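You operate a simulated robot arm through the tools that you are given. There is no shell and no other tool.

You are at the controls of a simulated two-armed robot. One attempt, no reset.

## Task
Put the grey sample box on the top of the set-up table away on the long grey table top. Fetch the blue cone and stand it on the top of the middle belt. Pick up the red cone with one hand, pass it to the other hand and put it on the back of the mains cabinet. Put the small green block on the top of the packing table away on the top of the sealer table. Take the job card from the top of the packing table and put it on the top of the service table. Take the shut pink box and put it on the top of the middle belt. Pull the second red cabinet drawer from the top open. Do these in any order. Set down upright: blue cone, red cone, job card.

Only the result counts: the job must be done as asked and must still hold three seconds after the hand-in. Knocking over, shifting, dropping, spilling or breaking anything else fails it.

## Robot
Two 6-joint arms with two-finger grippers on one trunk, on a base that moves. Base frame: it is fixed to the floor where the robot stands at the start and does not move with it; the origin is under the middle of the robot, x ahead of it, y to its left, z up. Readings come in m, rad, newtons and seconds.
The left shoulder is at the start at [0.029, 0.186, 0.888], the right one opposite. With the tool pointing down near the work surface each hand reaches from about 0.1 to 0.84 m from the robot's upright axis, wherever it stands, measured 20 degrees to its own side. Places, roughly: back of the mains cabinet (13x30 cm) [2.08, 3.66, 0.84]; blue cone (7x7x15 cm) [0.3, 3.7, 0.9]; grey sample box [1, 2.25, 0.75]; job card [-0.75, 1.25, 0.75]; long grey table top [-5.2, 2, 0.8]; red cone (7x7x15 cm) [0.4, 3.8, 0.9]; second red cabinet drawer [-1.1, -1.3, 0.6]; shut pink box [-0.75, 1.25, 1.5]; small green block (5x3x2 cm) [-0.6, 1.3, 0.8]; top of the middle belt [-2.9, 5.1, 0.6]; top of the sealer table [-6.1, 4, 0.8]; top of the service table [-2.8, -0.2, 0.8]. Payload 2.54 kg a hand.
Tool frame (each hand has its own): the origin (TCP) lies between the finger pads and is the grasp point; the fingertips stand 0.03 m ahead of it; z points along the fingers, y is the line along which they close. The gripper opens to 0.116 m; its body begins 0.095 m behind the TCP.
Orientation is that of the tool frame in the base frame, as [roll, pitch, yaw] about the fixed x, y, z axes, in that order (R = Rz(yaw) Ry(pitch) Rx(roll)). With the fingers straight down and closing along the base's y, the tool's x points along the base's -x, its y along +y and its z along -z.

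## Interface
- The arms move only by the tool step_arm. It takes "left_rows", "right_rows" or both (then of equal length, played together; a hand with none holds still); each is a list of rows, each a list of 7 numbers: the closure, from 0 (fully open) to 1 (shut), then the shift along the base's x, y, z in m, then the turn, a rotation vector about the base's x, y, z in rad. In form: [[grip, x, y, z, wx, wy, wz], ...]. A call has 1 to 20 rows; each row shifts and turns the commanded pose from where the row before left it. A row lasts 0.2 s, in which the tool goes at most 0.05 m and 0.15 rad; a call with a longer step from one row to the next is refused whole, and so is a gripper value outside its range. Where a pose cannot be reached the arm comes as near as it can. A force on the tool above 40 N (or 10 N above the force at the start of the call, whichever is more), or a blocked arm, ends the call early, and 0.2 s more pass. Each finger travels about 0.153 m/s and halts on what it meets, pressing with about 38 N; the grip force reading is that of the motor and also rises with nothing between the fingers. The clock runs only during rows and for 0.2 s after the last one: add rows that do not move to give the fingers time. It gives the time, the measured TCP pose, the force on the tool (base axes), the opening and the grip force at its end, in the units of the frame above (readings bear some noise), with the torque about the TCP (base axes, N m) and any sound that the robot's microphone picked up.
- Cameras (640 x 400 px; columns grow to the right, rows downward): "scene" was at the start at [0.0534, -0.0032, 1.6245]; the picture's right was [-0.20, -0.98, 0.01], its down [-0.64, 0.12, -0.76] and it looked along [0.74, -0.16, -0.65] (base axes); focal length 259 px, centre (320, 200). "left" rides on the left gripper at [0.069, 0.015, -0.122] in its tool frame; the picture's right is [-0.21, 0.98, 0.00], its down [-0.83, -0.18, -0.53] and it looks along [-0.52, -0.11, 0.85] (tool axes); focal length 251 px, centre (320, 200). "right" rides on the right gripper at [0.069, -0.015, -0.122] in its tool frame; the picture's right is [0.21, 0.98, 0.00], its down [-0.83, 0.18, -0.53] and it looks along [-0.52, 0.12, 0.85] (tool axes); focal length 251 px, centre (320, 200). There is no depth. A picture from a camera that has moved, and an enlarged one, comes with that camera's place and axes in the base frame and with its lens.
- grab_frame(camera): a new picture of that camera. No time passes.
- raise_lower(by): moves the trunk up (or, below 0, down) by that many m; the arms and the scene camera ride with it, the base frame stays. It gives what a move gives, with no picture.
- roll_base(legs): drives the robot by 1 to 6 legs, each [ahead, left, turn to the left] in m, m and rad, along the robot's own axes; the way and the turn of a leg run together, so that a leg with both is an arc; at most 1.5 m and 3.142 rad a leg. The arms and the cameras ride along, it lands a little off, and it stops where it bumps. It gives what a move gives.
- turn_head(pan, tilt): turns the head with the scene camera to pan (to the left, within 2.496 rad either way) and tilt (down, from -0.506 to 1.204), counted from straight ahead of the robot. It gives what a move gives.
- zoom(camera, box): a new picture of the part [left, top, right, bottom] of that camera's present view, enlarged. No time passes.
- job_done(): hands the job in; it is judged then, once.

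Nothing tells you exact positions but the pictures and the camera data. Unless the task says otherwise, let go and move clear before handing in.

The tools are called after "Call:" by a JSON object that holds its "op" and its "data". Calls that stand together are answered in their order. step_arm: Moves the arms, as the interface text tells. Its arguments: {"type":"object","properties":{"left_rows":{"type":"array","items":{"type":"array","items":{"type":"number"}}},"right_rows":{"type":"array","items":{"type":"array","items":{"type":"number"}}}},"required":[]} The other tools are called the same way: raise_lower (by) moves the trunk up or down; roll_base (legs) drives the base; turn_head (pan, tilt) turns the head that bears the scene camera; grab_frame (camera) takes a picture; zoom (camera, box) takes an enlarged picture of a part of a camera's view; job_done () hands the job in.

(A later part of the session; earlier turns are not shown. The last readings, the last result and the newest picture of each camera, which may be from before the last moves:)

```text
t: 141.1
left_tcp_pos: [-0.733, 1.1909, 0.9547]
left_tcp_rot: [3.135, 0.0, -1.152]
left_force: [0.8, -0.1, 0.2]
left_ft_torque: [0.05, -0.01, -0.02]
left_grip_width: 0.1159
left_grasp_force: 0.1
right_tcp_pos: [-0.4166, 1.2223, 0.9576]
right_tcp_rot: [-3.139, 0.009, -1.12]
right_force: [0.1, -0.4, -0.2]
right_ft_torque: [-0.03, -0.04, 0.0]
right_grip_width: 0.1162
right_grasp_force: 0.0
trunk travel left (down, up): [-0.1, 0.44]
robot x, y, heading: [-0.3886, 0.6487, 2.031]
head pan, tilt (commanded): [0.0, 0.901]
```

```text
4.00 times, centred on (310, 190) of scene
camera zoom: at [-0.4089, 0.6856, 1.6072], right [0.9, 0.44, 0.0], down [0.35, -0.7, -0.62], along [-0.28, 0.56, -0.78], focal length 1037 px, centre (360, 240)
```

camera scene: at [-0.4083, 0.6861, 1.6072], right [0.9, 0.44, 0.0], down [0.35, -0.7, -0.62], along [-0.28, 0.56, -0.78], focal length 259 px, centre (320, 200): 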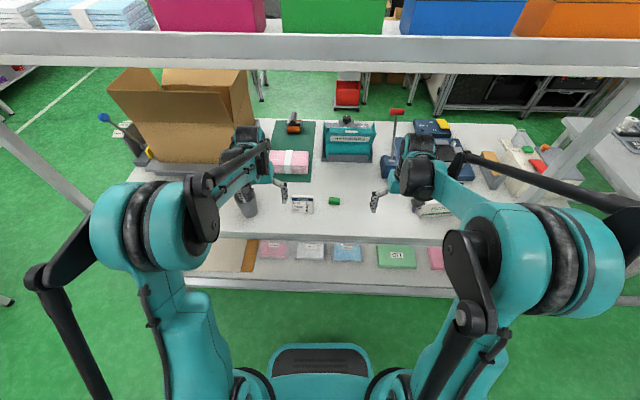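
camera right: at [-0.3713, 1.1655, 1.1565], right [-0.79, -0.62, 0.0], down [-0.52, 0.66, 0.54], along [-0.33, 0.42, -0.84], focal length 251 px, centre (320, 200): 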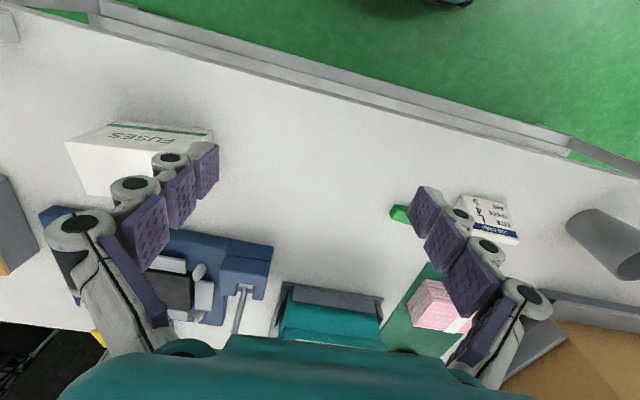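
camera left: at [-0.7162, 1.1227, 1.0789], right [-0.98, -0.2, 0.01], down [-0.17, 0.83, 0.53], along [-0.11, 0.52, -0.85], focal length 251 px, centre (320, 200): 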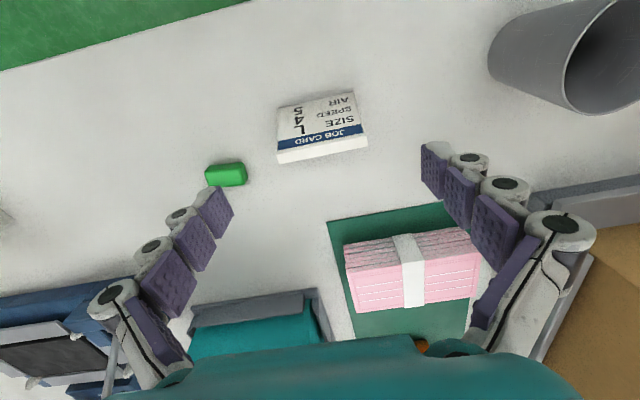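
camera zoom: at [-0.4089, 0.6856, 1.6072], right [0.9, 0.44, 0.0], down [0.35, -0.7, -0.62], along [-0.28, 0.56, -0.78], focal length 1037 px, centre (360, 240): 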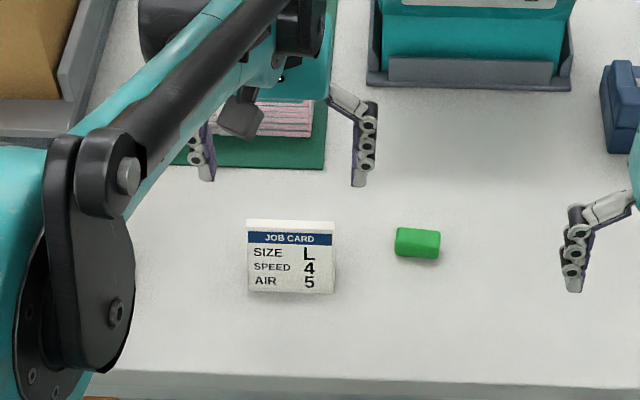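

The hand is nearly centred over the card (about 7.6 cm wide). I'll trim the yaw, descend to straddle it and close on its sides.

Call:
{"op": "step_arm", "data": {"left_rows": [[0, -0.002, 0.002, -0.02, 0, 0, -0.028], [0, 0, 0, -0.028, 0, 0, 0], [0, 0, 0, -0.028, 0, 0, 0], [0, 0, 0, -0.027, 0, 0, 0], [0, 0, 0, 0, 0, 0, 0]]}}

Call:
{"op": "grab_frame", "data": {"camera": "left"}}

Call:
{"op": "zoom", "data": {"camera": "scene", "box": [230, 140, 390, 240]}}

```text
t: 142.3
left_tcp_pos: [-0.7374, 1.1915, 0.8513]
left_tcp_rot: [3.132, 0.001, -1.18]
left_force: [0.3, 0.5, 0.3]
left_ft_torque: [-0.01, 0.03, 0.03]
left_grip_width: 0.1161
left_grasp_force: 0.0
right_tcp_pos: [-0.4175, 1.2207, 0.9556]
right_tcp_rot: [-3.141, 0.01, -1.118]
right_force: [-0.8, -0.5, 0.6]
right_ft_torque: [0.02, -0.01, -0.01]
right_grip_width: 0.116
right_grasp_force: 0.0
trunk travel left (down, up): [-0.1, 0.44]
robot x, y, heading: [-0.3889, 0.6455, 2.03]
head pan, tilt (commanded): [0.0, 0.901]
```

```text
taken
camera left: at [-0.7218, 1.124, 0.9735], right [-0.98, -0.17, 0.01], down [-0.14, 0.83, 0.53], along [-0.1, 0.52, -0.85], focal length 251 px, centre (320, 200)
```

left: 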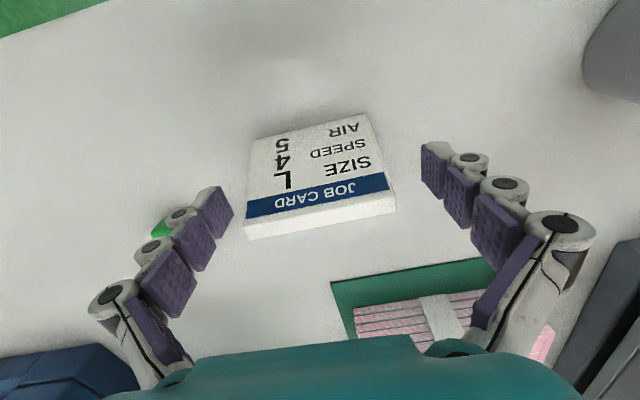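

```text
4.00 times, centred on (310, 190) of scene
camera zoom: at [-0.4083, 0.6861, 1.6072], right [0.9, 0.44, 0.0], down [0.35, -0.7, -0.62], along [-0.28, 0.56, -0.78], focal length 1037 px, centre (360, 240)
```

zoom: 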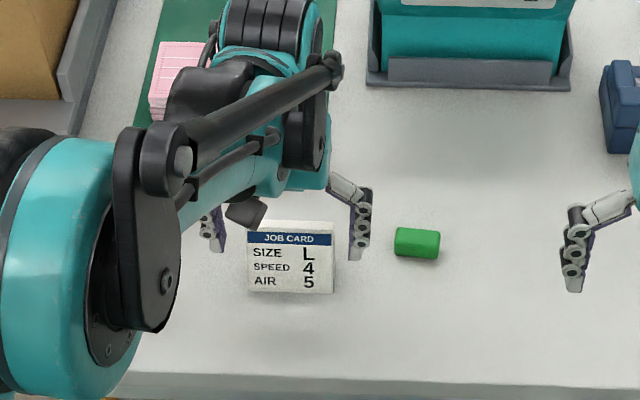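

The card is centred between the fingers with its top at about z 0.873. Closing.

Call:
{"op": "step_arm", "data": {"left_rows": [[0.3, 0, 0, 0, 0, 0, 0], [0.6, 0, 0, 0, 0, 0, 0], [0.6, 0, 0, 0, 0, 0, 0], [0.6, 0, 0, 0, 0, 0, 0]]}}

Call:
{"op": "grab_frame", "data": {"camera": "left"}}

```text
t: 143.3
left_tcp_pos: [-0.7367, 1.1923, 0.8518]
left_tcp_rot: [3.133, -0.001, -1.179]
left_force: [-1.4, 0.5, 3.1]
left_ft_torque: [0.08, -0.1, 0.02]
left_grip_width: 0.0811
left_grasp_force: 38.2
right_tcp_pos: [-0.4154, 1.2211, 0.9571]
right_tcp_rot: [-3.138, 0.009, -1.12]
right_force: [-0.3, -0.6, -0.2]
right_ft_torque: [0.02, 0.0, 0.01]
right_grip_width: 0.1162
right_grasp_force: 0.0
trunk travel left (down, up): [-0.1, 0.44]
robot x, y, heading: [-0.3895, 0.6498, 2.03]
head pan, tilt (commanded): [0.0, 0.901]
```

```text
taken
camera left: at [-0.7217, 1.1241, 0.9738], right [-0.98, -0.17, 0.01], down [-0.14, 0.83, 0.53], along [-0.1, 0.52, -0.85], focal length 251 px, centre (320, 200)
```

left: 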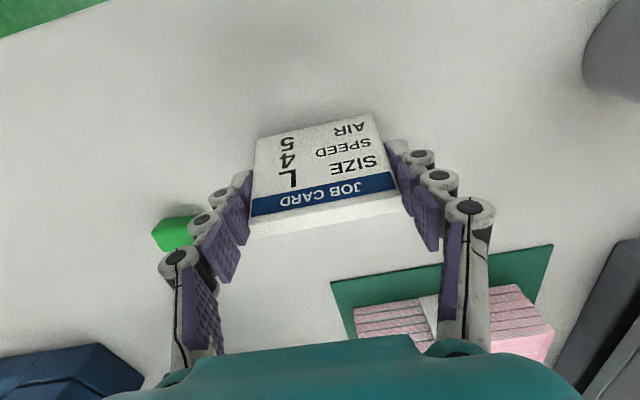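

The card is held (8.1 cm, 38 N). I'll lift it, draw it back and aside, and then bring the right hand over the green block.

Call:
{"op": "step_arm", "data": {"left_rows": [[0.6, 0, 0, 0.02, 0, 0, 0], [0.6, 0, 0, 0.035, 0, 0, 0], [0.6, 0, 0, 0.035, 0, 0, 0], [0.6, 0, 0, 0.035, 0, 0, 0], [0.6, -0.0172, -0.035, 0, 0, 0, 0], [0.6, -0.0172, -0.035, 0, 0, 0, 0], [0.6, -0.0172, -0.035, 0, 0, 0, 0], [0.6, -0.0172, -0.035, 0, 0, 0, 0], [0.6, 0, 0, 0, 0, 0, 0]]}}

Call:
{"op": "grab_frame", "data": {"camera": "left"}}

Call:
{"op": "grab_frame", "data": {"camera": "right"}}

Call:
{"op": "grab_frame", "data": {"camera": "scene"}}

```text
t: 145.3
left_tcp_pos: [-0.8065, 1.0538, 0.9776]
left_tcp_rot: [3.133, 0.0, -1.183]
left_force: [0.3, 0.4, -0.7]
left_ft_torque: [-0.04, -0.01, 0.0]
left_grip_width: 0.0808
left_grasp_force: 38.1
right_tcp_pos: [-0.4159, 1.2226, 0.9569]
right_tcp_rot: [-3.141, 0.007, -1.119]
right_force: [0.9, -0.5, 0.6]
right_ft_torque: [-0.02, 0.01, 0.0]
right_grip_width: 0.1159
right_grasp_force: 0.0
trunk travel left (down, up): [-0.1, 0.44]
robot x, y, heading: [-0.3885, 0.6486, 2.027]
head pan, tilt (commanded): [0.0, 0.901]
```

```text
taken
camera left: at [-0.7916, 0.9859, 1.1007], right [-0.98, -0.17, 0.01], down [-0.14, 0.83, 0.53], along [-0.1, 0.52, -0.85], focal length 251 px, centre (320, 200)
```

left: 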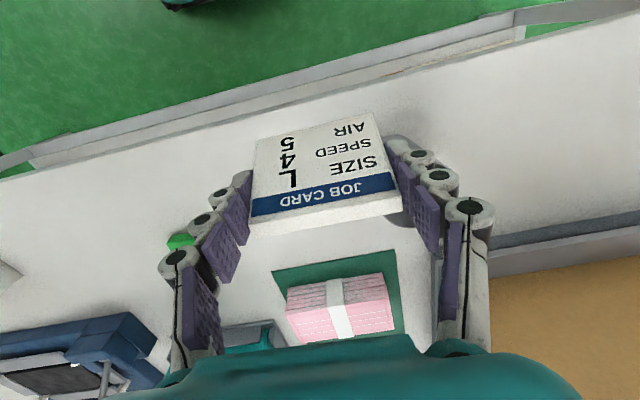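

```text
taken
camera right: at [-0.3708, 1.1656, 1.0785], right [-0.79, -0.62, 0.0], down [-0.52, 0.66, 0.54], along [-0.33, 0.43, -0.84], focal length 251 px, centre (320, 200)
```

right: 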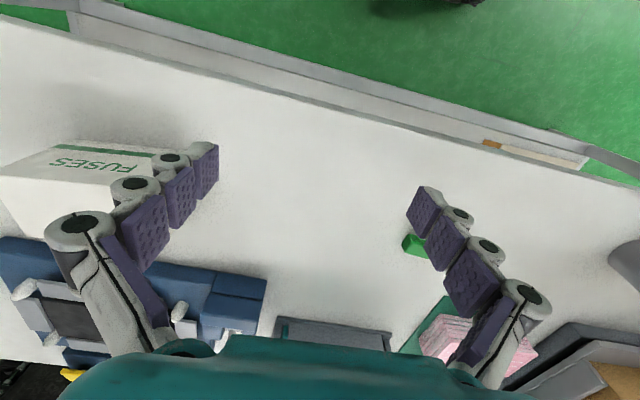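

```text
taken
camera scene: at [-0.4084, 0.687, 1.6071], right [0.9, 0.44, 0.0], down [0.35, -0.7, -0.62], along [-0.28, 0.56, -0.78], focal length 259 px, centre (320, 200)
```

scene: 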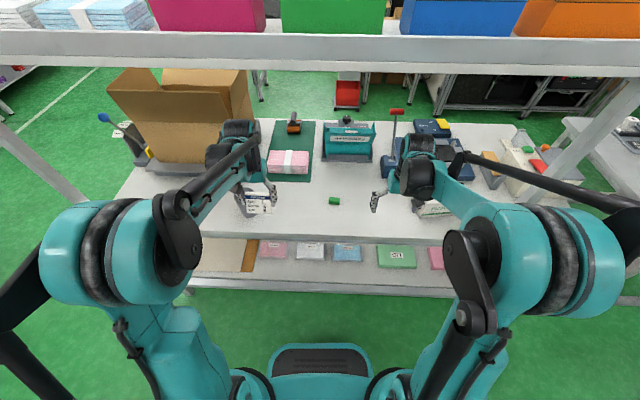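

The card came up cleanly. Now moving the right hand over the green block, turning it to match the block.

Call:
{"op": "step_arm", "data": {"right_rows": [[0, -0.044, 0.0098, 0, 0, 0, -0.0226], [0, -0.044, 0.0098, 0, 0, 0, -0.0226], [0, -0.044, 0.0098, 0, 0, 0, -0.0226], [0, -0.044, 0.0098, 0, 0, 0, -0.0226], [0, -0.044, 0.0098, 0, 0, 0, -0.0226], [0, 0, 0, -0.03, 0, 0, 0], [0, 0, 0, 0, 0, 0, 0]]}}

Call:
{"op": "grab_frame", "data": {"camera": "right"}}

Call:
{"op": "zoom", "data": {"camera": "scene", "box": [260, 140, 420, 240]}}

```text
t: 146.9
left_tcp_pos: [-0.8058, 1.0553, 0.9782]
left_tcp_rot: [3.133, 0.0, -1.18]
left_force: [-0.6, -0.1, -0.9]
left_ft_torque: [0.01, -0.02, -0.01]
left_grip_width: 0.0809
left_grasp_force: 38.2
right_tcp_pos: [-0.634, 1.2704, 0.9226]
right_tcp_rot: [-3.14, 0.006, -1.233]
right_force: [-0.2, 0.6, 0.4]
right_ft_torque: [-0.01, -0.01, 0.01]
right_grip_width: 0.1162
right_grasp_force: 0.1
trunk travel left (down, up): [-0.1, 0.44]
robot x, y, heading: [-0.3905, 0.647, 2.032]
head pan, tilt (commanded): [0.0, 0.901]
```

```text
taken
camera right: at [-0.5963, 1.2088, 1.0459], right [-0.85, -0.53, 0.0], down [-0.45, 0.71, 0.54], along [-0.28, 0.46, -0.84], focal length 251 px, centre (320, 200)
```

right: 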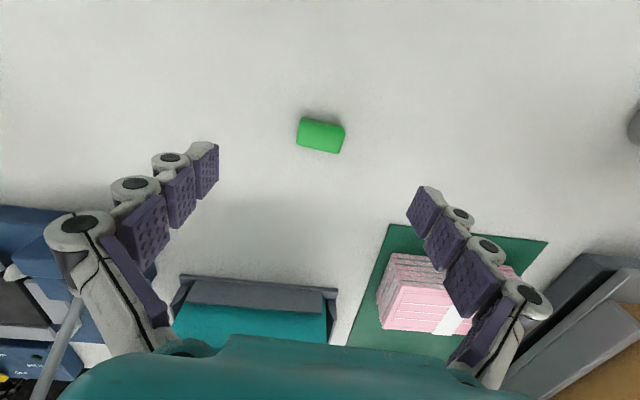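

```text
4.00 times, centred on (340, 190) of scene
camera zoom: at [-0.4088, 0.6862, 1.6072], right [0.9, 0.44, 0.0], down [0.35, -0.7, -0.62], along [-0.28, 0.56, -0.78], focal length 1037 px, centre (240, 240)
```

zoom: 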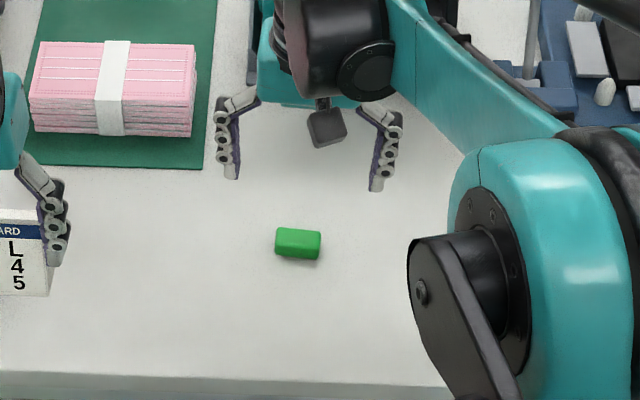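

The block is centred and aligned under the right hand. Descending to just above the table and closing.

Call:
{"op": "step_arm", "data": {"right_rows": [[0, 0, 0.001, -0.03, 0, 0, 0], [0, 0, 0.001, -0.03, 0, 0, 0], [0, 0, 0, -0.022, 0, 0, 0], [0, 0, 0, 0, 0, 0, 0]]}}

Call:
{"op": "grab_frame", "data": {"camera": "right"}}

```text
t: 147.9
left_tcp_pos: [-0.8071, 1.0541, 0.9768]
left_tcp_rot: [3.132, 0.0, -1.18]
left_force: [-0.3, -0.3, -0.6]
left_ft_torque: [0.02, -0.01, -0.02]
left_grip_width: 0.0805
left_grasp_force: 38.5
right_tcp_pos: [-0.6346, 1.2719, 0.8446]
right_tcp_rot: [-3.14, 0.007, -1.232]
right_force: [0.2, 0.3, -0.6]
right_ft_torque: [0.02, 0.0, -0.02]
right_grip_width: 0.1161
right_grasp_force: 0.0
trunk travel left (down, up): [-0.1, 0.44]
robot x, y, heading: [-0.3913, 0.6502, 2.032]
head pan, tilt (commanded): [0.0, 0.901]
```

```text
taken
camera right: at [-0.5961, 1.2101, 0.9658], right [-0.85, -0.53, 0.0], down [-0.45, 0.71, 0.54], along [-0.28, 0.46, -0.84], focal length 251 px, centre (320, 200)
```

right: 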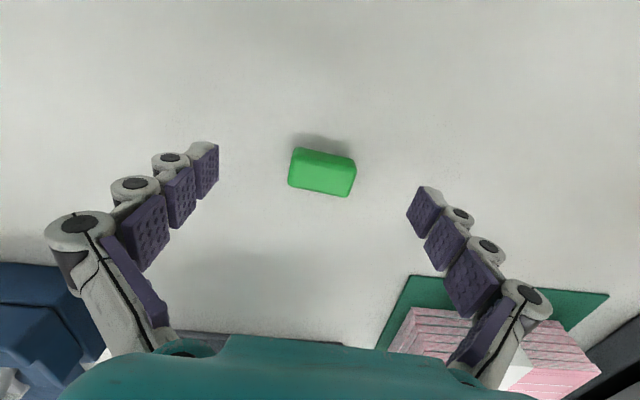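

Still 1 cm to go. Lower slightly and close on the block.

Call:
{"op": "step_arm", "data": {"right_rows": [[0, 0, 0, -0.01, 0, 0, 0], [0.4, 0, 0, 0, 0, 0, 0], [0.8, 0, 0, 0, 0, 0, 0], [0.8, 0, 0, 0, 0, 0, 0], [0.8, 0, 0, 0, 0, 0, 0]]}}

Call:
{"op": "grab_frame", "data": {"camera": "right"}}

```text
t: 149.1
left_tcp_pos: [-0.8061, 1.0534, 0.9786]
left_tcp_rot: [3.133, 0.0, -1.178]
left_force: [0.2, 0.6, -0.5]
left_ft_torque: [-0.01, -0.01, 0.0]
left_grip_width: 0.081
left_grasp_force: 38.0
right_tcp_pos: [-0.6343, 1.2709, 0.8343]
right_tcp_rot: [-3.14, 0.009, -1.23]
right_force: [0.1, -0.3, 2.0]
right_ft_torque: [-0.01, 0.04, -0.01]
right_grip_width: 0.0422
right_grasp_force: 37.4
trunk travel left (down, up): [-0.1, 0.44]
robot x, y, heading: [-0.3905, 0.6477, 2.028]
head pan, tilt (commanded): [0.0, 0.901]
```

```text
taken
camera right: at [-0.596, 1.2105, 0.9561], right [-0.85, -0.53, 0.0], down [-0.45, 0.71, 0.54], along [-0.28, 0.46, -0.84], focal length 251 px, centre (320, 200)
```

right: 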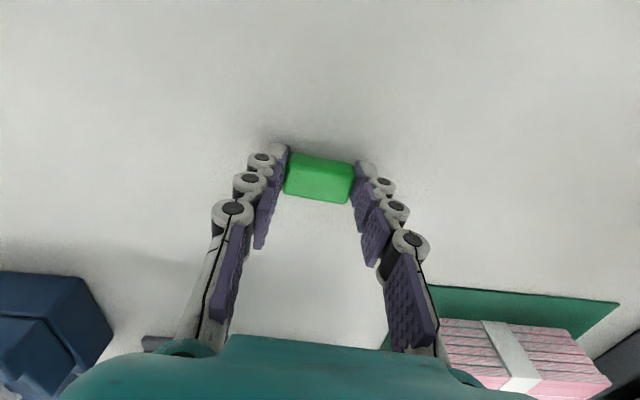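

The green block is held (4.2 cm). I'll lift it, back away from the table, and check both grips.

Call:
{"op": "step_arm", "data": {"right_rows": [[0.8, 0, 0, 0.03, 0, 0, 0], [0.8, 0, 0, 0.04, 0, 0, 0], [0.8, 0, 0, 0.04, 0, 0, 0], [0.8, 0.02, -0.03, 0.02, 0, 0, 0], [0.8, 0.03, -0.03, 0, 0, 0, 0], [0.8, 0.03, -0.03, 0, 0, 0, 0], [0.8, 0, 0, 0, 0, 0, 0]], "left_rows": [[0.6, 0, 0, 0, 0, 0, 0], [0.6, 0, 0, 0, 0, 0, 0], [0.6, 0, 0, 0, 0, 0, 0], [0.6, 0, 0, 0, 0, 0, 0], [0.6, 0, 0, 0, 0, 0, 0], [0.6, 0, 0, 0, 0, 0, 0], [0.6, 0, 0, 0, 0, 0, 0]]}}

Call:
{"op": "roll_base", "data": {"legs": [[-0.42, 0, 0]]}}

Call:
{"op": "grab_frame", "data": {"camera": "scene"}}

Call:
{"op": "grab_frame", "data": {"camera": "right"}}

```text
t: 150.7
left_tcp_pos: [-0.8068, 1.056, 0.9778]
left_tcp_rot: [3.134, -0.001, -1.181]
left_force: [0.1, -0.1, -0.9]
left_ft_torque: [-0.05, -0.05, -0.01]
left_grip_width: 0.0807
left_grasp_force: 37.8
right_tcp_pos: [-0.5563, 1.1789, 0.9633]
right_tcp_rot: [-3.141, 0.006, -1.232]
right_force: [-0.6, -0.2, -0.7]
right_ft_torque: [-0.03, -0.02, 0.01]
right_grip_width: 0.0422
right_grasp_force: 37.8
trunk travel left (down, up): [-0.1, 0.44]
robot x, y, heading: [-0.3881, 0.6474, 2.025]
head pan, tilt (commanded): [0.0, 0.901]
```

```text
t: 153.3
left_tcp_pos: [-0.6228, 0.6799, 0.9777]
left_tcp_rot: [3.131, 0.0, -1.175]
left_force: [-0.7, -0.1, 0.2]
left_ft_torque: [0.03, 0.0, -0.04]
left_grip_width: 0.0809
left_grasp_force: 37.7
right_tcp_pos: [-0.3725, 0.8045, 0.962]
right_tcp_rot: [-3.138, 0.008, -1.228]
right_force: [-0.6, 0.0, -0.3]
right_ft_torque: [0.02, 0.02, 0.0]
right_grip_width: 0.0421
right_grasp_force: 38.2
trunk travel left (down, up): [-0.1, 0.44]
robot x, y, heading: [-0.2052, 0.2739, 2.034]
head pan, tilt (commanded): [0.0, 0.901]
```

```text
taken
camera scene: at [-0.223, 0.3131, 1.6072], right [0.89, 0.45, 0.0], down [0.35, -0.7, -0.62], along [-0.28, 0.56, -0.78], focal length 259 px, centre (320, 200)
```

scene: 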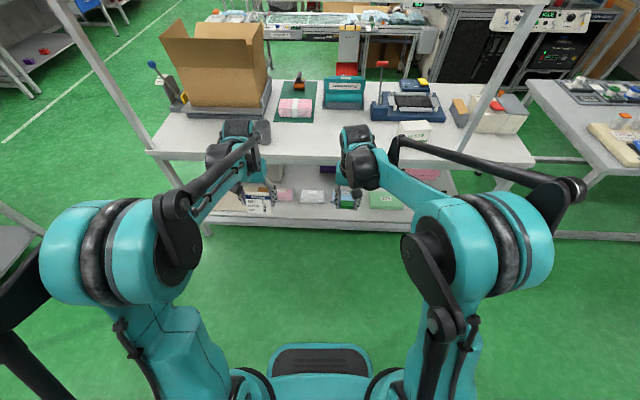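

```text
taken
camera right: at [-0.3343, 0.7436, 1.085], right [-0.85, -0.53, 0.0], down [-0.45, 0.71, 0.54], along [-0.29, 0.46, -0.84], focal length 251 px, centre (320, 200)
```

right: 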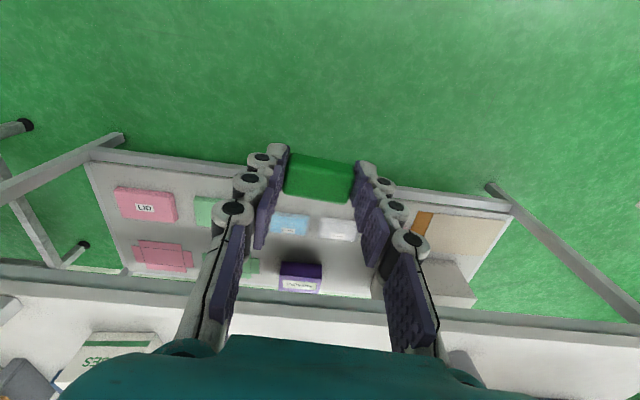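

Both items are secure. I'll square up, slide left along the aisle, and go through the gap between the packing and service tables.

Call:
{"op": "roll_base", "data": {"legs": [[0, 0, -0.044], [0, 1.34, 0]]}}

Call:
{"op": "turn_head", "data": {"pan": 0.9, "tilt": 0.7}}

Call:
{"op": "grab_frame", "data": {"camera": "scene"}}

Call:
{"op": "turn_head", "data": {"pan": 0, "tilt": 0.7}}

Call:
{"op": "grab_frame", "data": {"camera": "scene"}}

```text
t: 160.4
left_tcp_pos: [-1.8367, 0.1287, 0.978]
left_tcp_rot: [3.134, 0.002, -1.198]
left_force: [0.9, -0.8, -0.5]
left_ft_torque: [0.01, -0.04, 0.02]
left_grip_width: 0.0809
left_grasp_force: 37.6
right_tcp_pos: [-1.5846, 0.2468, 0.9629]
right_tcp_rot: [-3.141, 0.008, -1.25]
right_force: [0.1, -0.1, 0.2]
right_ft_torque: [-0.03, 0.0, 0.0]
right_grip_width: 0.042
right_grasp_force: 37.6
trunk travel left (down, up): [-0.1, 0.44]
robot x, y, heading: [-1.4254, -0.284, 2.013]
head pan, tilt (commanded): [0.0, 0.901]
```

```text
t: 161.6
left_tcp_pos: [-1.8362, 0.1277, 0.9777]
left_tcp_rot: [3.133, 0.0, -1.2]
left_force: [-0.3, -0.2, -0.8]
left_ft_torque: [0.0, 0.0, 0.03]
left_grip_width: 0.0805
left_grasp_force: 38.5
right_tcp_pos: [-1.5839, 0.2482, 0.962]
right_tcp_rot: [-3.14, 0.009, -1.25]
right_force: [0.0, 0.2, -0.7]
right_ft_torque: [-0.03, 0.0, -0.01]
right_grip_width: 0.0421
right_grasp_force: 38.2
trunk travel left (down, up): [-0.1, 0.44]
robot x, y, heading: [-1.4278, -0.2882, 2.014]
head pan, tilt (commanded): [0.901, 0.7]
```

```text
taken
camera scene: at [-1.4955, -0.2957, 1.6233], right [0.23, 0.97, 0.0], down [0.63, -0.15, -0.76], along [-0.74, 0.17, -0.64], focal length 259 px, centre (320, 200)
```

scene: 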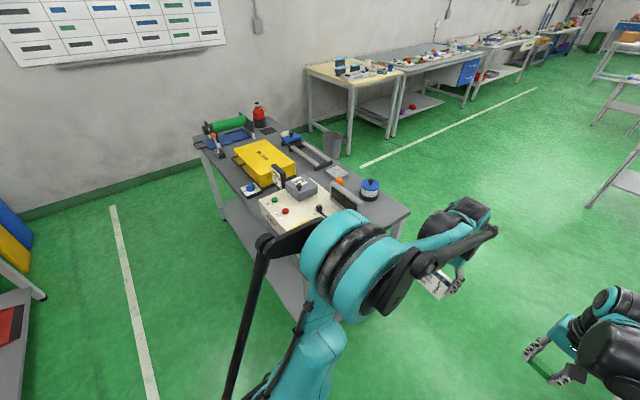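

```text
t: 162.8
left_tcp_pos: [-1.8363, 0.1283, 0.9761]
left_tcp_rot: [3.133, -0.001, -1.199]
left_force: [-0.7, -0.3, -1.0]
left_ft_torque: [0.01, -0.01, 0.02]
left_grip_width: 0.0808
left_grasp_force: 37.9
right_tcp_pos: [-1.5826, 0.2474, 0.9625]
right_tcp_rot: [-3.14, 0.006, -1.249]
right_force: [0.6, 0.0, -0.8]
right_ft_torque: [0.01, 0.02, 0.0]
right_grip_width: 0.0423
right_grasp_force: 37.7
trunk travel left (down, up): [-0.1, 0.44]
robot x, y, heading: [-1.4277, -0.2818, 2.011]
head pan, tilt (commanded): [0.0, 0.7]
```

```text
taken
camera scene: at [-1.4492, -0.2383, 1.6233], right [0.9, 0.43, 0.0], down [0.28, -0.58, -0.76], along [-0.33, 0.69, -0.64], focal length 259 px, centre (320, 200)
```

scene: 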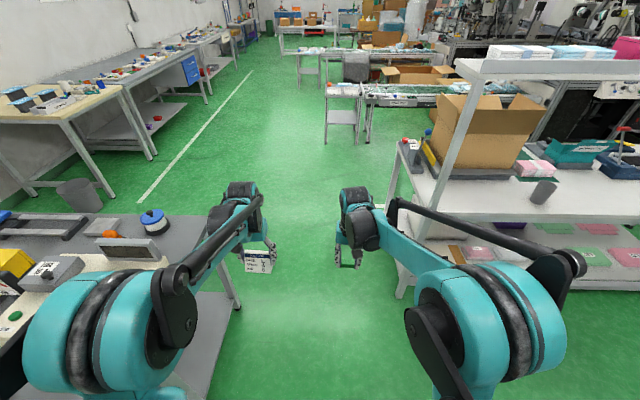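

The free spot on the service table is near its +X/+Y corner, around (X -2.04, Y 1.1 in room axes). I'll raise the trunk for clearance, drive into the gap and turn left to face that end of the table.

Call:
{"op": "raise_lower", "data": {"by": 0.15}}

Call:
{"op": "roll_base", "data": {"legs": [[1.02, 0.0, 0], [0, 0, 1.551]]}}

Call:
{"op": "turn_head", "data": {"pan": 0, "tilt": 0.9}}

Call:
{"op": "grab_frame", "data": {"camera": "scene"}}

Call:
{"op": "grab_frame", "data": {"camera": "left"}}

```text
t: 164.6
left_tcp_pos: [-1.8357, 0.1282, 1.1269]
left_tcp_rot: [3.133, 0.001, -1.198]
left_force: [0.1, 0.8, -0.1]
left_ft_torque: [-0.03, 0.01, 0.03]
left_grip_width: 0.0807
left_grasp_force: 38.1
right_tcp_pos: [-1.5836, 0.2471, 1.1117]
right_tcp_rot: [-3.139, 0.009, -1.248]
right_force: [0.5, 0.1, -1.2]
right_ft_torque: [-0.01, 0.01, -0.01]
right_grip_width: 0.0424
right_grasp_force: 38.3
trunk travel left (down, up): [-0.25, 0.29]
robot x, y, heading: [-1.4243, -0.2886, 2.01]
head pan, tilt (commanded): [0.0, 0.7]
```

```text
t: 173.7
left_tcp_pos: [-2.2722, 0.2333, 1.129]
left_tcp_rot: [3.133, 0.0, 0.356]
left_force: [0.0, 0.7, -0.1]
left_ft_torque: [-0.03, 0.01, -0.02]
left_grip_width: 0.0809
left_grasp_force: 38.4
right_tcp_pos: [-2.3875, 0.4865, 1.1134]
right_tcp_rot: [-3.139, 0.008, 0.305]
right_force: [-0.2, -0.3, -0.2]
right_ft_torque: [0.01, -0.02, 0.02]
right_grip_width: 0.0419
right_grasp_force: 37.6
trunk travel left (down, up): [-0.25, 0.29]
robot x, y, heading: [-1.8516, 0.6363, -2.72]
head pan, tilt (commanded): [0.0, 0.7]
```

```text
t: 174.4
left_tcp_pos: [-2.2721, 0.2333, 1.1273]
left_tcp_rot: [3.133, -0.001, 0.356]
left_force: [-0.5, 0.6, -1.0]
left_ft_torque: [0.04, -0.02, 0.0]
left_grip_width: 0.0809
left_grasp_force: 38.0
right_tcp_pos: [-2.3866, 0.4876, 1.1134]
right_tcp_rot: [-3.14, 0.006, 0.307]
right_force: [0.3, 0.1, 0.1]
right_ft_torque: [-0.01, 0.07, 0.03]
right_grip_width: 0.0425
right_grasp_force: 38.3
trunk travel left (down, up): [-0.25, 0.29]
robot x, y, heading: [-1.8487, 0.6379, -2.718]
head pan, tilt (commanded): [0.0, 0.901]
```

```text
taken
camera scene: at [-1.8902, 0.6156, 1.7572], right [-0.41, 0.91, 0.0], down [0.71, 0.32, -0.62], along [-0.57, -0.26, -0.78], focal length 259 px, centre (320, 200)
```

scene: 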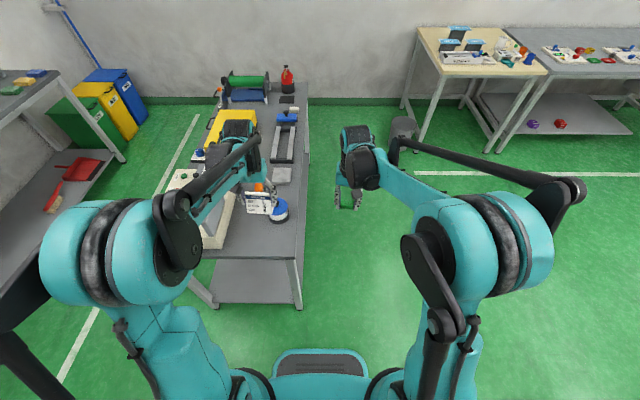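

```text
taken
camera left: at [-2.2007, 0.2447, 1.2508], right [0.14, -0.99, 0.01], down [-0.84, -0.11, 0.53], along [-0.53, -0.08, -0.85], focal length 251 px, centre (320, 200)
```

left: 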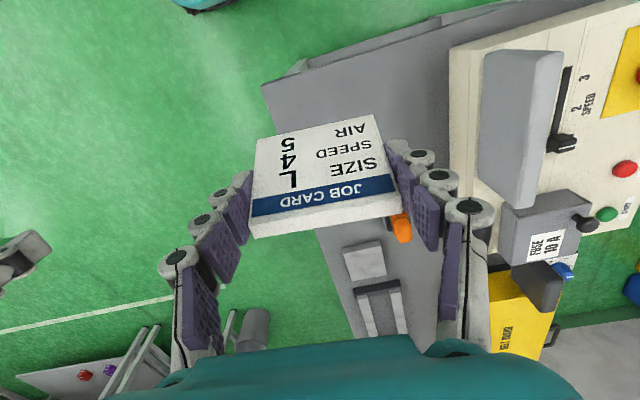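

I'm facing the service table's end; the free patch lies between its edge and the blue reel. I'll shift the card over it, then lower the trunk and look again.

Call:
{"op": "step_arm", "data": {"left_rows": [[0.6, -0.017, -0.029, 0, 0, 0, 0], [0.6, -0.017, -0.029, 0, 0, 0, 0.03], [0.6, 0, 0, 0, 0, 0, 0.034], [0.6, 0, 0, 0, 0, 0, 0]]}}

Call:
{"op": "raise_lower", "data": {"by": -0.15}}

Call:
{"op": "grab_frame", "data": {"camera": "left"}}

Call:
{"op": "zoom", "data": {"camera": "scene", "box": [180, 140, 340, 280]}}

```text
t: 175.4
left_tcp_pos: [-2.3062, 0.1766, 1.1259]
left_tcp_rot: [3.133, 0.0, 0.421]
left_force: [0.1, 0.6, -0.8]
left_ft_torque: [0.0, 0.03, 0.05]
left_grip_width: 0.0808
left_grasp_force: 38.0
right_tcp_pos: [-2.3873, 0.4853, 1.1114]
right_tcp_rot: [-3.14, 0.006, 0.305]
right_force: [0.0, -0.5, 0.0]
right_ft_torque: [0.0, -0.02, 0.02]
right_grip_width: 0.0423
right_grasp_force: 37.4
trunk travel left (down, up): [-0.25, 0.29]
robot x, y, heading: [-1.8512, 0.6328, -2.722]
head pan, tilt (commanded): [0.0, 0.901]
```

```text
t: 177.2
left_tcp_pos: [-2.3053, 0.1766, 0.976]
left_tcp_rot: [3.133, 0.001, 0.42]
left_force: [-0.5, 0.5, 0.0]
left_ft_torque: [0.02, 0.03, 0.03]
left_grip_width: 0.0809
left_grasp_force: 38.6
right_tcp_pos: [-2.3863, 0.4878, 0.963]
right_tcp_rot: [-3.14, 0.011, 0.306]
right_force: [0.0, 0.3, -0.2]
right_ft_torque: [-0.02, 0.02, 0.01]
right_grip_width: 0.0423
right_grasp_force: 38.5
trunk travel left (down, up): [-0.1, 0.44]
robot x, y, heading: [-1.8476, 0.6365, -2.717]
head pan, tilt (commanded): [0.0, 0.901]
```

```text
taken
camera left: at [-2.2349, 0.1925, 1.0993], right [0.2, -0.98, 0.01], down [-0.83, -0.17, 0.53], along [-0.52, -0.11, -0.85], focal length 251 px, centre (320, 200)
```

left: 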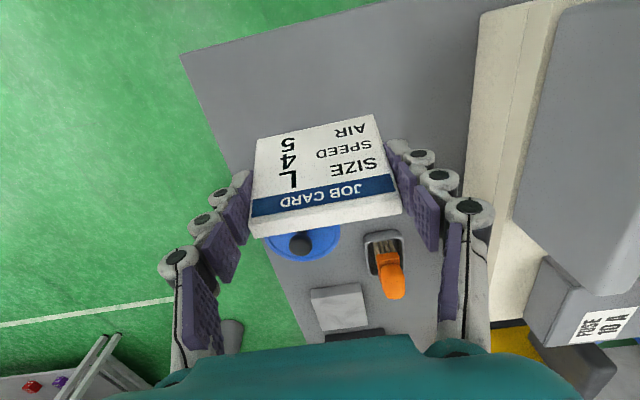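

```text
2.86 times, centred on (260, 210) of scene
camera zoom: at [-1.8899, 0.6157, 1.6073], right [-0.41, 0.91, 0.0], down [0.71, 0.32, -0.62], along [-0.57, -0.26, -0.78], focal length 741 px, centre (491, 171)
```

zoom: 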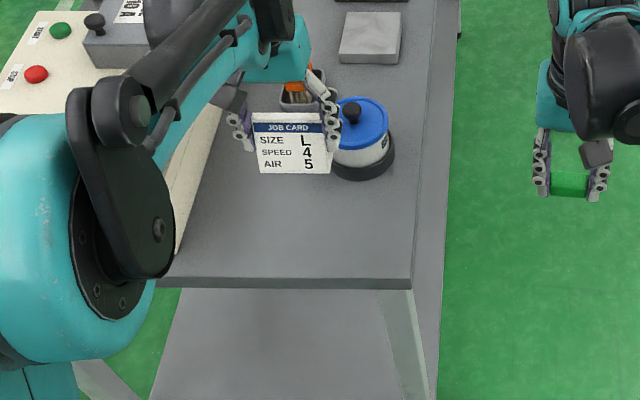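

The card is over clear table, about 8 cm in from the edge and 5 cm short of the reel. Descending to just above the surface.

Call:
{"op": "step_arm", "data": {"left_rows": [[0.6, 0, 0, -0.03, 0, 0, 0], [0.6, 0, 0, -0.03, 0, 0, 0], [0.6, 0, 0, -0.03, 0, 0, 0], [0.6, 0, 0, -0.018, 0, 0, 0], [0.6, 0, 0, 0, 0, 0, 0]]}}

Call:
{"op": "zoom", "data": {"camera": "scene", "box": [180, 140, 340, 280]}}

Call:
{"op": "grab_frame", "data": {"camera": "left"}}

```text
t: 178.4
left_tcp_pos: [-2.3061, 0.1764, 0.8692]
left_tcp_rot: [3.133, 0.0, 0.42]
left_force: [0.4, 0.1, -0.6]
left_ft_torque: [0.0, 0.0, -0.02]
left_grip_width: 0.0809
left_grasp_force: 38.0
right_tcp_pos: [-2.387, 0.4868, 0.9619]
right_tcp_rot: [-3.14, 0.009, 0.305]
right_force: [0.3, -1.8, -0.5]
right_ft_torque: [0.01, 0.0, -0.05]
right_grip_width: 0.0419
right_grasp_force: 38.1
trunk travel left (down, up): [-0.1, 0.44]
robot x, y, heading: [-1.8526, 0.635, -2.712]
head pan, tilt (commanded): [0.0, 0.901]
```

```text
2.86 times, centred on (260, 210) of scene
camera zoom: at [-1.89, 0.6157, 1.6072], right [-0.41, 0.91, 0.0], down [0.71, 0.32, -0.62], along [-0.57, -0.26, -0.78], focal length 741 px, centre (491, 171)
```

zoom: 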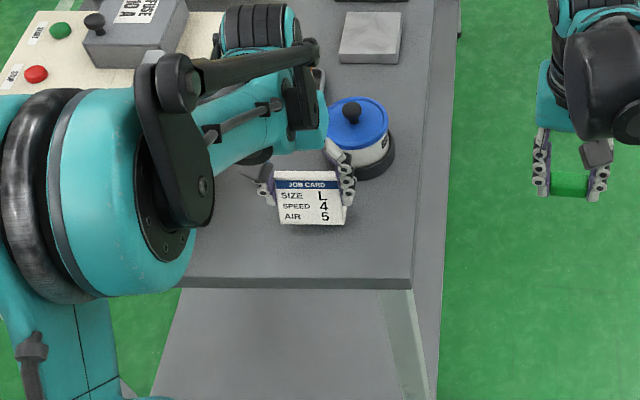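

```text
taken
camera left: at [-2.236, 0.1922, 0.9914], right [0.2, -0.98, 0.01], down [-0.83, -0.17, 0.53], along [-0.52, -0.11, -0.85], focal length 251 px, centre (320, 200)
```

left: 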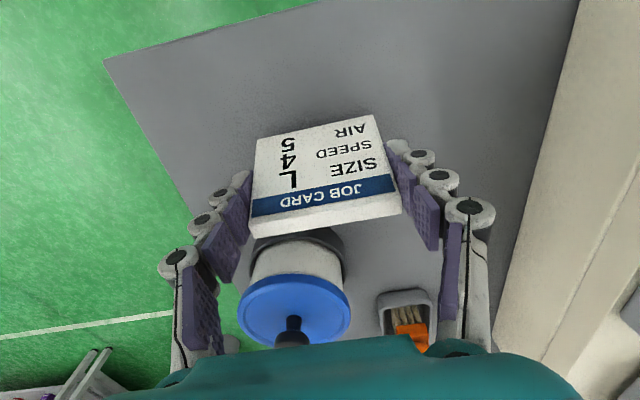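

Clear of the reel. Now small steps down until the card touches the table.

Call:
{"op": "step_arm", "data": {"left_rows": [[0.6, 0, 0, -0.004, 0, 0, 0], [0.6, 0, 0, -0.004, 0, 0, 0], [0.6, 0, 0, -0.003, 0, 0, 0], [0.6, 0, 0, 0, 0, 0, 0]]}}

```text
t: 179.4
left_tcp_pos: [-2.3055, 0.1775, 0.8565]
left_tcp_rot: [3.133, 0.0, 0.419]
left_force: [-1.2, 0.8, -0.7]
left_ft_torque: [-0.04, 0.0, 0.05]
left_grip_width: 0.0807
left_grasp_force: 38.5
right_tcp_pos: [-2.3873, 0.4875, 0.9632]
right_tcp_rot: [-3.138, 0.007, 0.305]
right_force: [0.9, 0.3, 0.6]
right_ft_torque: [-0.01, -0.01, 0.01]
right_grip_width: 0.0422
right_grasp_force: 37.8
trunk travel left (down, up): [-0.1, 0.44]
robot x, y, heading: [-1.8502, 0.6362, -2.718]
head pan, tilt (commanded): [0.0, 0.901]
```

Call:
{"op": "step_arm", "data": {"left_rows": [[0.6, 0, 0, -0.002, 0, 0, 0], [0.6, 0, 0, -0.002, 0, 0, 0], [0.6, 0, 0, 0, 0, 0, 0]]}}

```text
t: 180.2
left_tcp_pos: [-2.305, 0.1764, 0.8521]
left_tcp_rot: [3.133, 0.0, 0.42]
left_force: [0.0, 0.7, -0.1]
left_ft_torque: [-0.03, 0.01, -0.01]
left_grip_width: 0.0808
left_grasp_force: 38.1
right_tcp_pos: [-2.3861, 0.4884, 0.9621]
right_tcp_rot: [-3.139, 0.008, 0.305]
right_force: [0.1, -0.5, -0.4]
right_ft_torque: [0.02, -0.06, 0.03]
right_grip_width: 0.0422
right_grasp_force: 37.8
trunk travel left (down, up): [-0.1, 0.44]
robot x, y, heading: [-1.8528, 0.6364, -2.717]
head pan, tilt (commanded): [0.0, 0.901]
```

No contact yet at z 0.852; continuing in 2 mm steps.

Call:
{"op": "step_arm", "data": {"left_rows": [[0.6, 0, 0, -0.002, 0, 0, 0], [0.6, 0, 0, -0.002, 0, 0, 0], [0.6, 0, 0, 0, 0, 0, 0]]}}

Call:
{"op": "zoom", "data": {"camera": "scene", "box": [220, 160, 320, 250]}}

```text
t: 181.0
left_tcp_pos: [-2.3047, 0.1759, 0.8499]
left_tcp_rot: [3.133, 0.001, 0.421]
left_force: [-4.7, -6.8, 28.1]
left_ft_torque: [-0.03, 0.21, -0.03]
left_grip_width: 0.0809
left_grasp_force: 38.0
right_tcp_pos: [-2.3868, 0.4874, 0.9628]
right_tcp_rot: [3.14, 0.009, 0.305]
right_force: [-1.0, 0.4, -1.0]
right_ft_torque: [0.01, 0.01, -0.03]
right_grip_width: 0.0423
right_grasp_force: 38.1
trunk travel left (down, up): [-0.1, 0.44]
robot x, y, heading: [-1.8488, 0.635, -2.711]
head pan, tilt (commanded): [0.0, 0.901]
```

```text
4.44 times, centred on (270, 205) of scene
camera zoom: at [-1.8886, 0.6169, 1.6074], right [-0.41, 0.91, 0.0], down [0.71, 0.32, -0.62], along [-0.57, -0.26, -0.78], focal length 1152 px, centre (542, 178)
```

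zoom: 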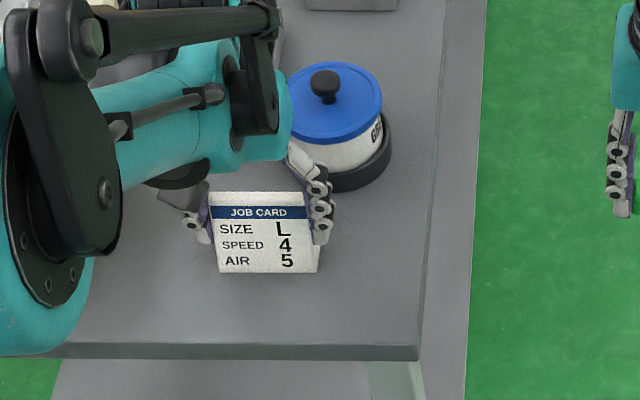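

The card is firmly on the table (28 N contact). Relieve a millimetre, open the fingers, and rise straight up.

Call:
{"op": "step_arm", "data": {"left_rows": [[0.6, 0, 0, 0.001, 0, 0, 0], [0.25, 0, 0, 0, 0, 0, 0], [0.1, 0, 0, 0, 0, 0, 0], [0, 0, 0, 0, 0, 0, 0], [0, 0, 0, 0, 0, 0, 0]]}}

Call:
{"op": "grab_frame", "data": {"camera": "left"}}

```text
t: 182.2
left_tcp_pos: [-2.3058, 0.1769, 0.8508]
left_tcp_rot: [3.132, 0.003, 0.422]
left_force: [0.6, -0.8, -0.6]
left_ft_torque: [-0.01, 0.03, 0.04]
left_grip_width: 0.1161
left_grasp_force: 0.0
right_tcp_pos: [-2.3865, 0.4869, 0.9635]
right_tcp_rot: [3.14, 0.009, 0.305]
right_force: [-0.7, -0.9, -0.8]
right_ft_torque: [0.0, 0.01, -0.01]
right_grip_width: 0.0421
right_grasp_force: 37.9
trunk travel left (down, up): [-0.1, 0.44]
robot x, y, heading: [-1.8481, 0.6341, -2.719]
head pan, tilt (commanded): [0.0, 0.901]
```

```text
taken
camera left: at [-2.2355, 0.1924, 0.9726], right [0.2, -0.98, 0.01], down [-0.83, -0.17, 0.53], along [-0.52, -0.11, -0.85], focal length 251 px, centre (320, 200)
```

left: 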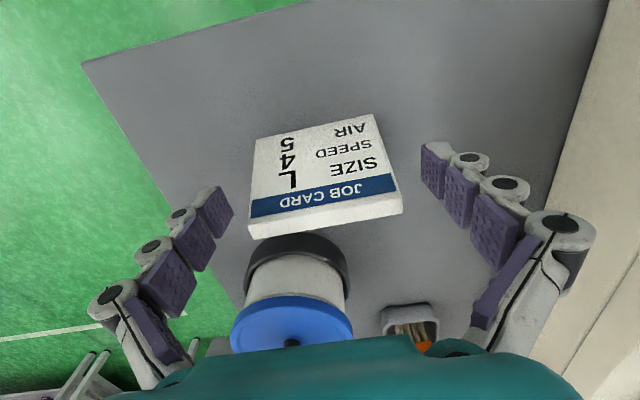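

The card stands on its own. Raising the left hand clear.

Call:
{"op": "step_arm", "data": {"left_rows": [[0, 0, 0, 0.03, 0, 0, 0], [0, 0, 0, 0.04, 0, 0, 0], [0, 0, 0, 0.045, 0, 0, 0], [0, 0, 0, 0.045, 0, 0, 0], [0, 0, 0, 0.03, 0, 0, 0], [0, 0, 0, 0, 0, 0, 0]]}}

Call:
{"op": "zoom", "data": {"camera": "scene", "box": [180, 140, 340, 280]}}

```text
t: 183.6
left_tcp_pos: [-2.3037, 0.1791, 1.0393]
left_tcp_rot: [3.133, -0.001, 0.422]
left_force: [0.4, -0.2, 0.5]
left_ft_torque: [0.0, -0.01, 0.01]
left_grip_width: 0.1159
left_grasp_force: 0.2
right_tcp_pos: [-2.3869, 0.4869, 0.9616]
right_tcp_rot: [-3.14, 0.007, 0.305]
right_force: [-0.3, -0.7, 0.0]
right_ft_torque: [0.01, 0.01, 0.01]
right_grip_width: 0.0421
right_grasp_force: 38.2
trunk travel left (down, up): [-0.1, 0.44]
robot x, y, heading: [-1.849, 0.6385, -2.717]
head pan, tilt (commanded): [0.0, 0.901]
```

```text
2.86 times, centred on (260, 210) of scene
camera zoom: at [-1.8902, 0.6155, 1.6071], right [-0.41, 0.91, 0.0], down [0.71, 0.32, -0.62], along [-0.57, -0.26, -0.78], focal length 741 px, centre (491, 171)
```

zoom: 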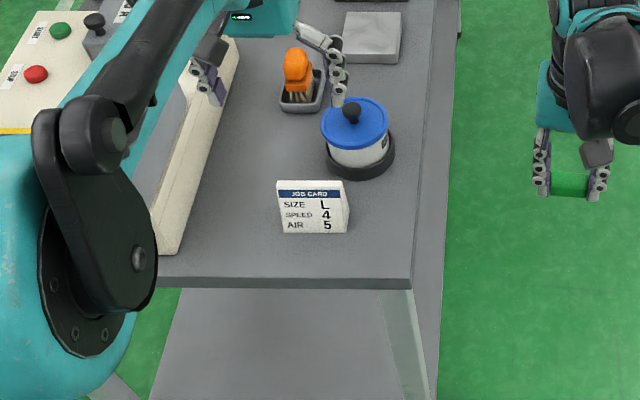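

The job card is upright on the service table. Next is the pink box on the shelf: I'll raise the trunk a bit, turn away from the service table, and drive back to the front of the packing table.

Call:
{"op": "raise_lower", "data": {"by": 0.15}}

Call:
{"op": "roll_base", "data": {"legs": [[0, 0, -1.57], [-1.05, 0, 0], [0, -1.2, 0]]}}

Call:
{"op": "turn_head", "data": {"pan": 0, "tilt": 0.4}}

Call:
{"op": "grab_frame", "data": {"camera": "scene"}}

```text
t: 185.3
left_tcp_pos: [-2.3037, 0.1786, 1.1876]
left_tcp_rot: [3.133, 0.0, 0.42]
left_force: [-0.3, 0.6, 0.1]
left_ft_torque: [0.02, 0.01, -0.02]
left_grip_width: 0.116
left_grasp_force: 0.1
right_tcp_pos: [-2.3872, 0.4874, 1.112]
right_tcp_rot: [-3.14, 0.007, 0.306]
right_force: [0.3, 0.1, 0.2]
right_ft_torque: [-0.01, 0.01, -0.03]
right_grip_width: 0.042
right_grasp_force: 38.6
trunk travel left (down, up): [-0.25, 0.29]
robot x, y, heading: [-1.8495, 0.6362, -2.713]
head pan, tilt (commanded): [0.0, 0.901]
```

```text
t: 200.6
left_tcp_pos: [-0.7473, 0.5767, 1.188]
left_tcp_rot: [3.133, -0.001, -1.174]
left_force: [0.3, 0.1, -0.7]
left_ft_torque: [0.03, 0.06, -0.02]
left_grip_width: 0.116
left_grasp_force: 0.0
right_tcp_pos: [-0.4372, 0.6522, 1.1119]
right_tcp_rot: [-3.139, 0.008, -1.288]
right_force: [0.5, 0.2, 0.6]
right_ft_torque: [-0.03, 0.02, 0.04]
right_grip_width: 0.0421
right_grasp_force: 37.8
trunk travel left (down, up): [-0.25, 0.29]
robot x, y, heading: [-0.2999, 0.1166, 1.976]
head pan, tilt (commanded): [0.0, 0.901]
```

```text
t: 201.5
left_tcp_pos: [-0.7472, 0.5762, 1.189]
left_tcp_rot: [3.133, 0.0, -1.173]
left_force: [0.0, -0.7, 0.4]
left_ft_torque: [-0.03, 0.0, 0.01]
left_grip_width: 0.116
left_grasp_force: 0.1
right_tcp_pos: [-0.4379, 0.6518, 1.1126]
right_tcp_rot: [-3.141, 0.01, -1.288]
right_force: [0.8, -0.7, -0.8]
right_ft_torque: [0.01, 0.01, 0.02]
right_grip_width: 0.042
right_grasp_force: 38.0
trunk travel left (down, up): [-0.25, 0.29]
robot x, y, heading: [-0.3026, 0.1122, 1.977]
head pan, tilt (commanded): [0.0, 0.4]
```

```text
taken
camera scene: at [-0.3237, 0.1684, 1.8001], right [0.92, 0.39, 0.0], down [0.15, -0.36, -0.92], along [-0.36, 0.85, -0.39], focal length 259 px, centre (320, 200)
```

scene: 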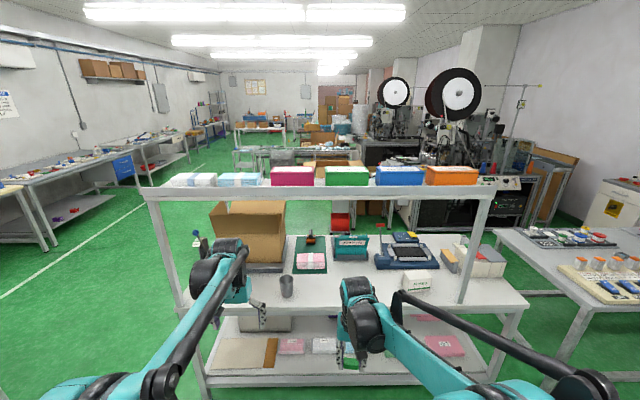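

I'm back in front of the packing table. I'll raise the trunk fully to look down on the shelf boxes.

Call:
{"op": "raise_lower", "data": {"by": 0.28}}

Call:
{"op": "zoom", "data": {"camera": "scene", "box": [140, 150, 500, 300]}}

Call:
{"op": "zoom", "data": {"camera": "scene", "box": [220, 190, 360, 270]}}

```text
t: 204.4
left_tcp_pos: [-0.7471, 0.5763, 1.4674]
left_tcp_rot: [3.13, -0.001, -1.173]
left_force: [0.3, 0.2, 0.0]
left_ft_torque: [0.0, -0.02, 0.0]
left_grip_width: 0.1157
left_grasp_force: 0.0
right_tcp_pos: [-0.4357, 0.6522, 1.3924]
right_tcp_rot: [-3.14, 0.007, -1.288]
right_force: [0.0, -0.1, 0.1]
right_ft_torque: [0.01, 0.01, 0.01]
right_grip_width: 0.0421
right_grasp_force: 38.1
trunk travel left (down, up): [-0.53, 0.01]
robot x, y, heading: [-0.2992, 0.1126, 1.978]
head pan, tilt (commanded): [0.0, 0.4]
```

```text
1.78 times, centred on (320, 225) of scene
camera zoom: at [-0.3239, 0.1685, 2.08], right [0.92, 0.39, 0.0], down [0.15, -0.36, -0.92], along [-0.36, 0.85, -0.39], focal length 461 px, centre (320, 156)
```

zoom: 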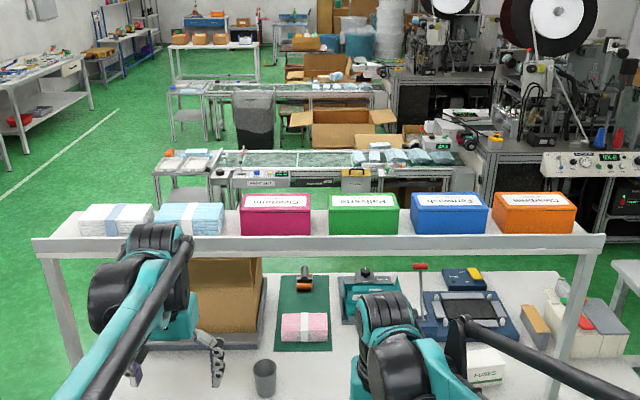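

```text
4.57 times, centred on (290, 230) of scene
camera zoom: at [-0.3239, 0.1685, 2.08], right [0.92, 0.39, 0.0], down [0.15, -0.36, -0.92], along [-0.36, 0.85, -0.39], focal length 1185 px, centre (457, 63)
```

zoom: 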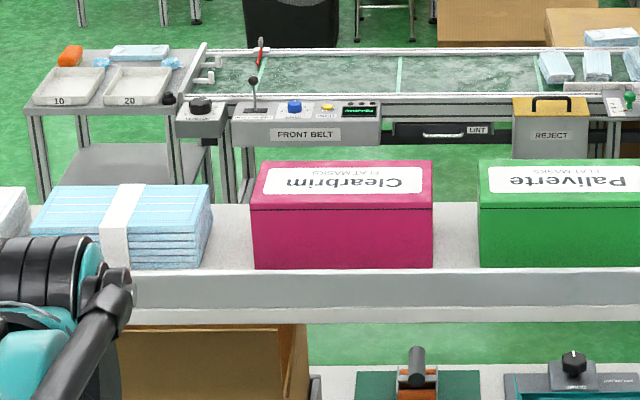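

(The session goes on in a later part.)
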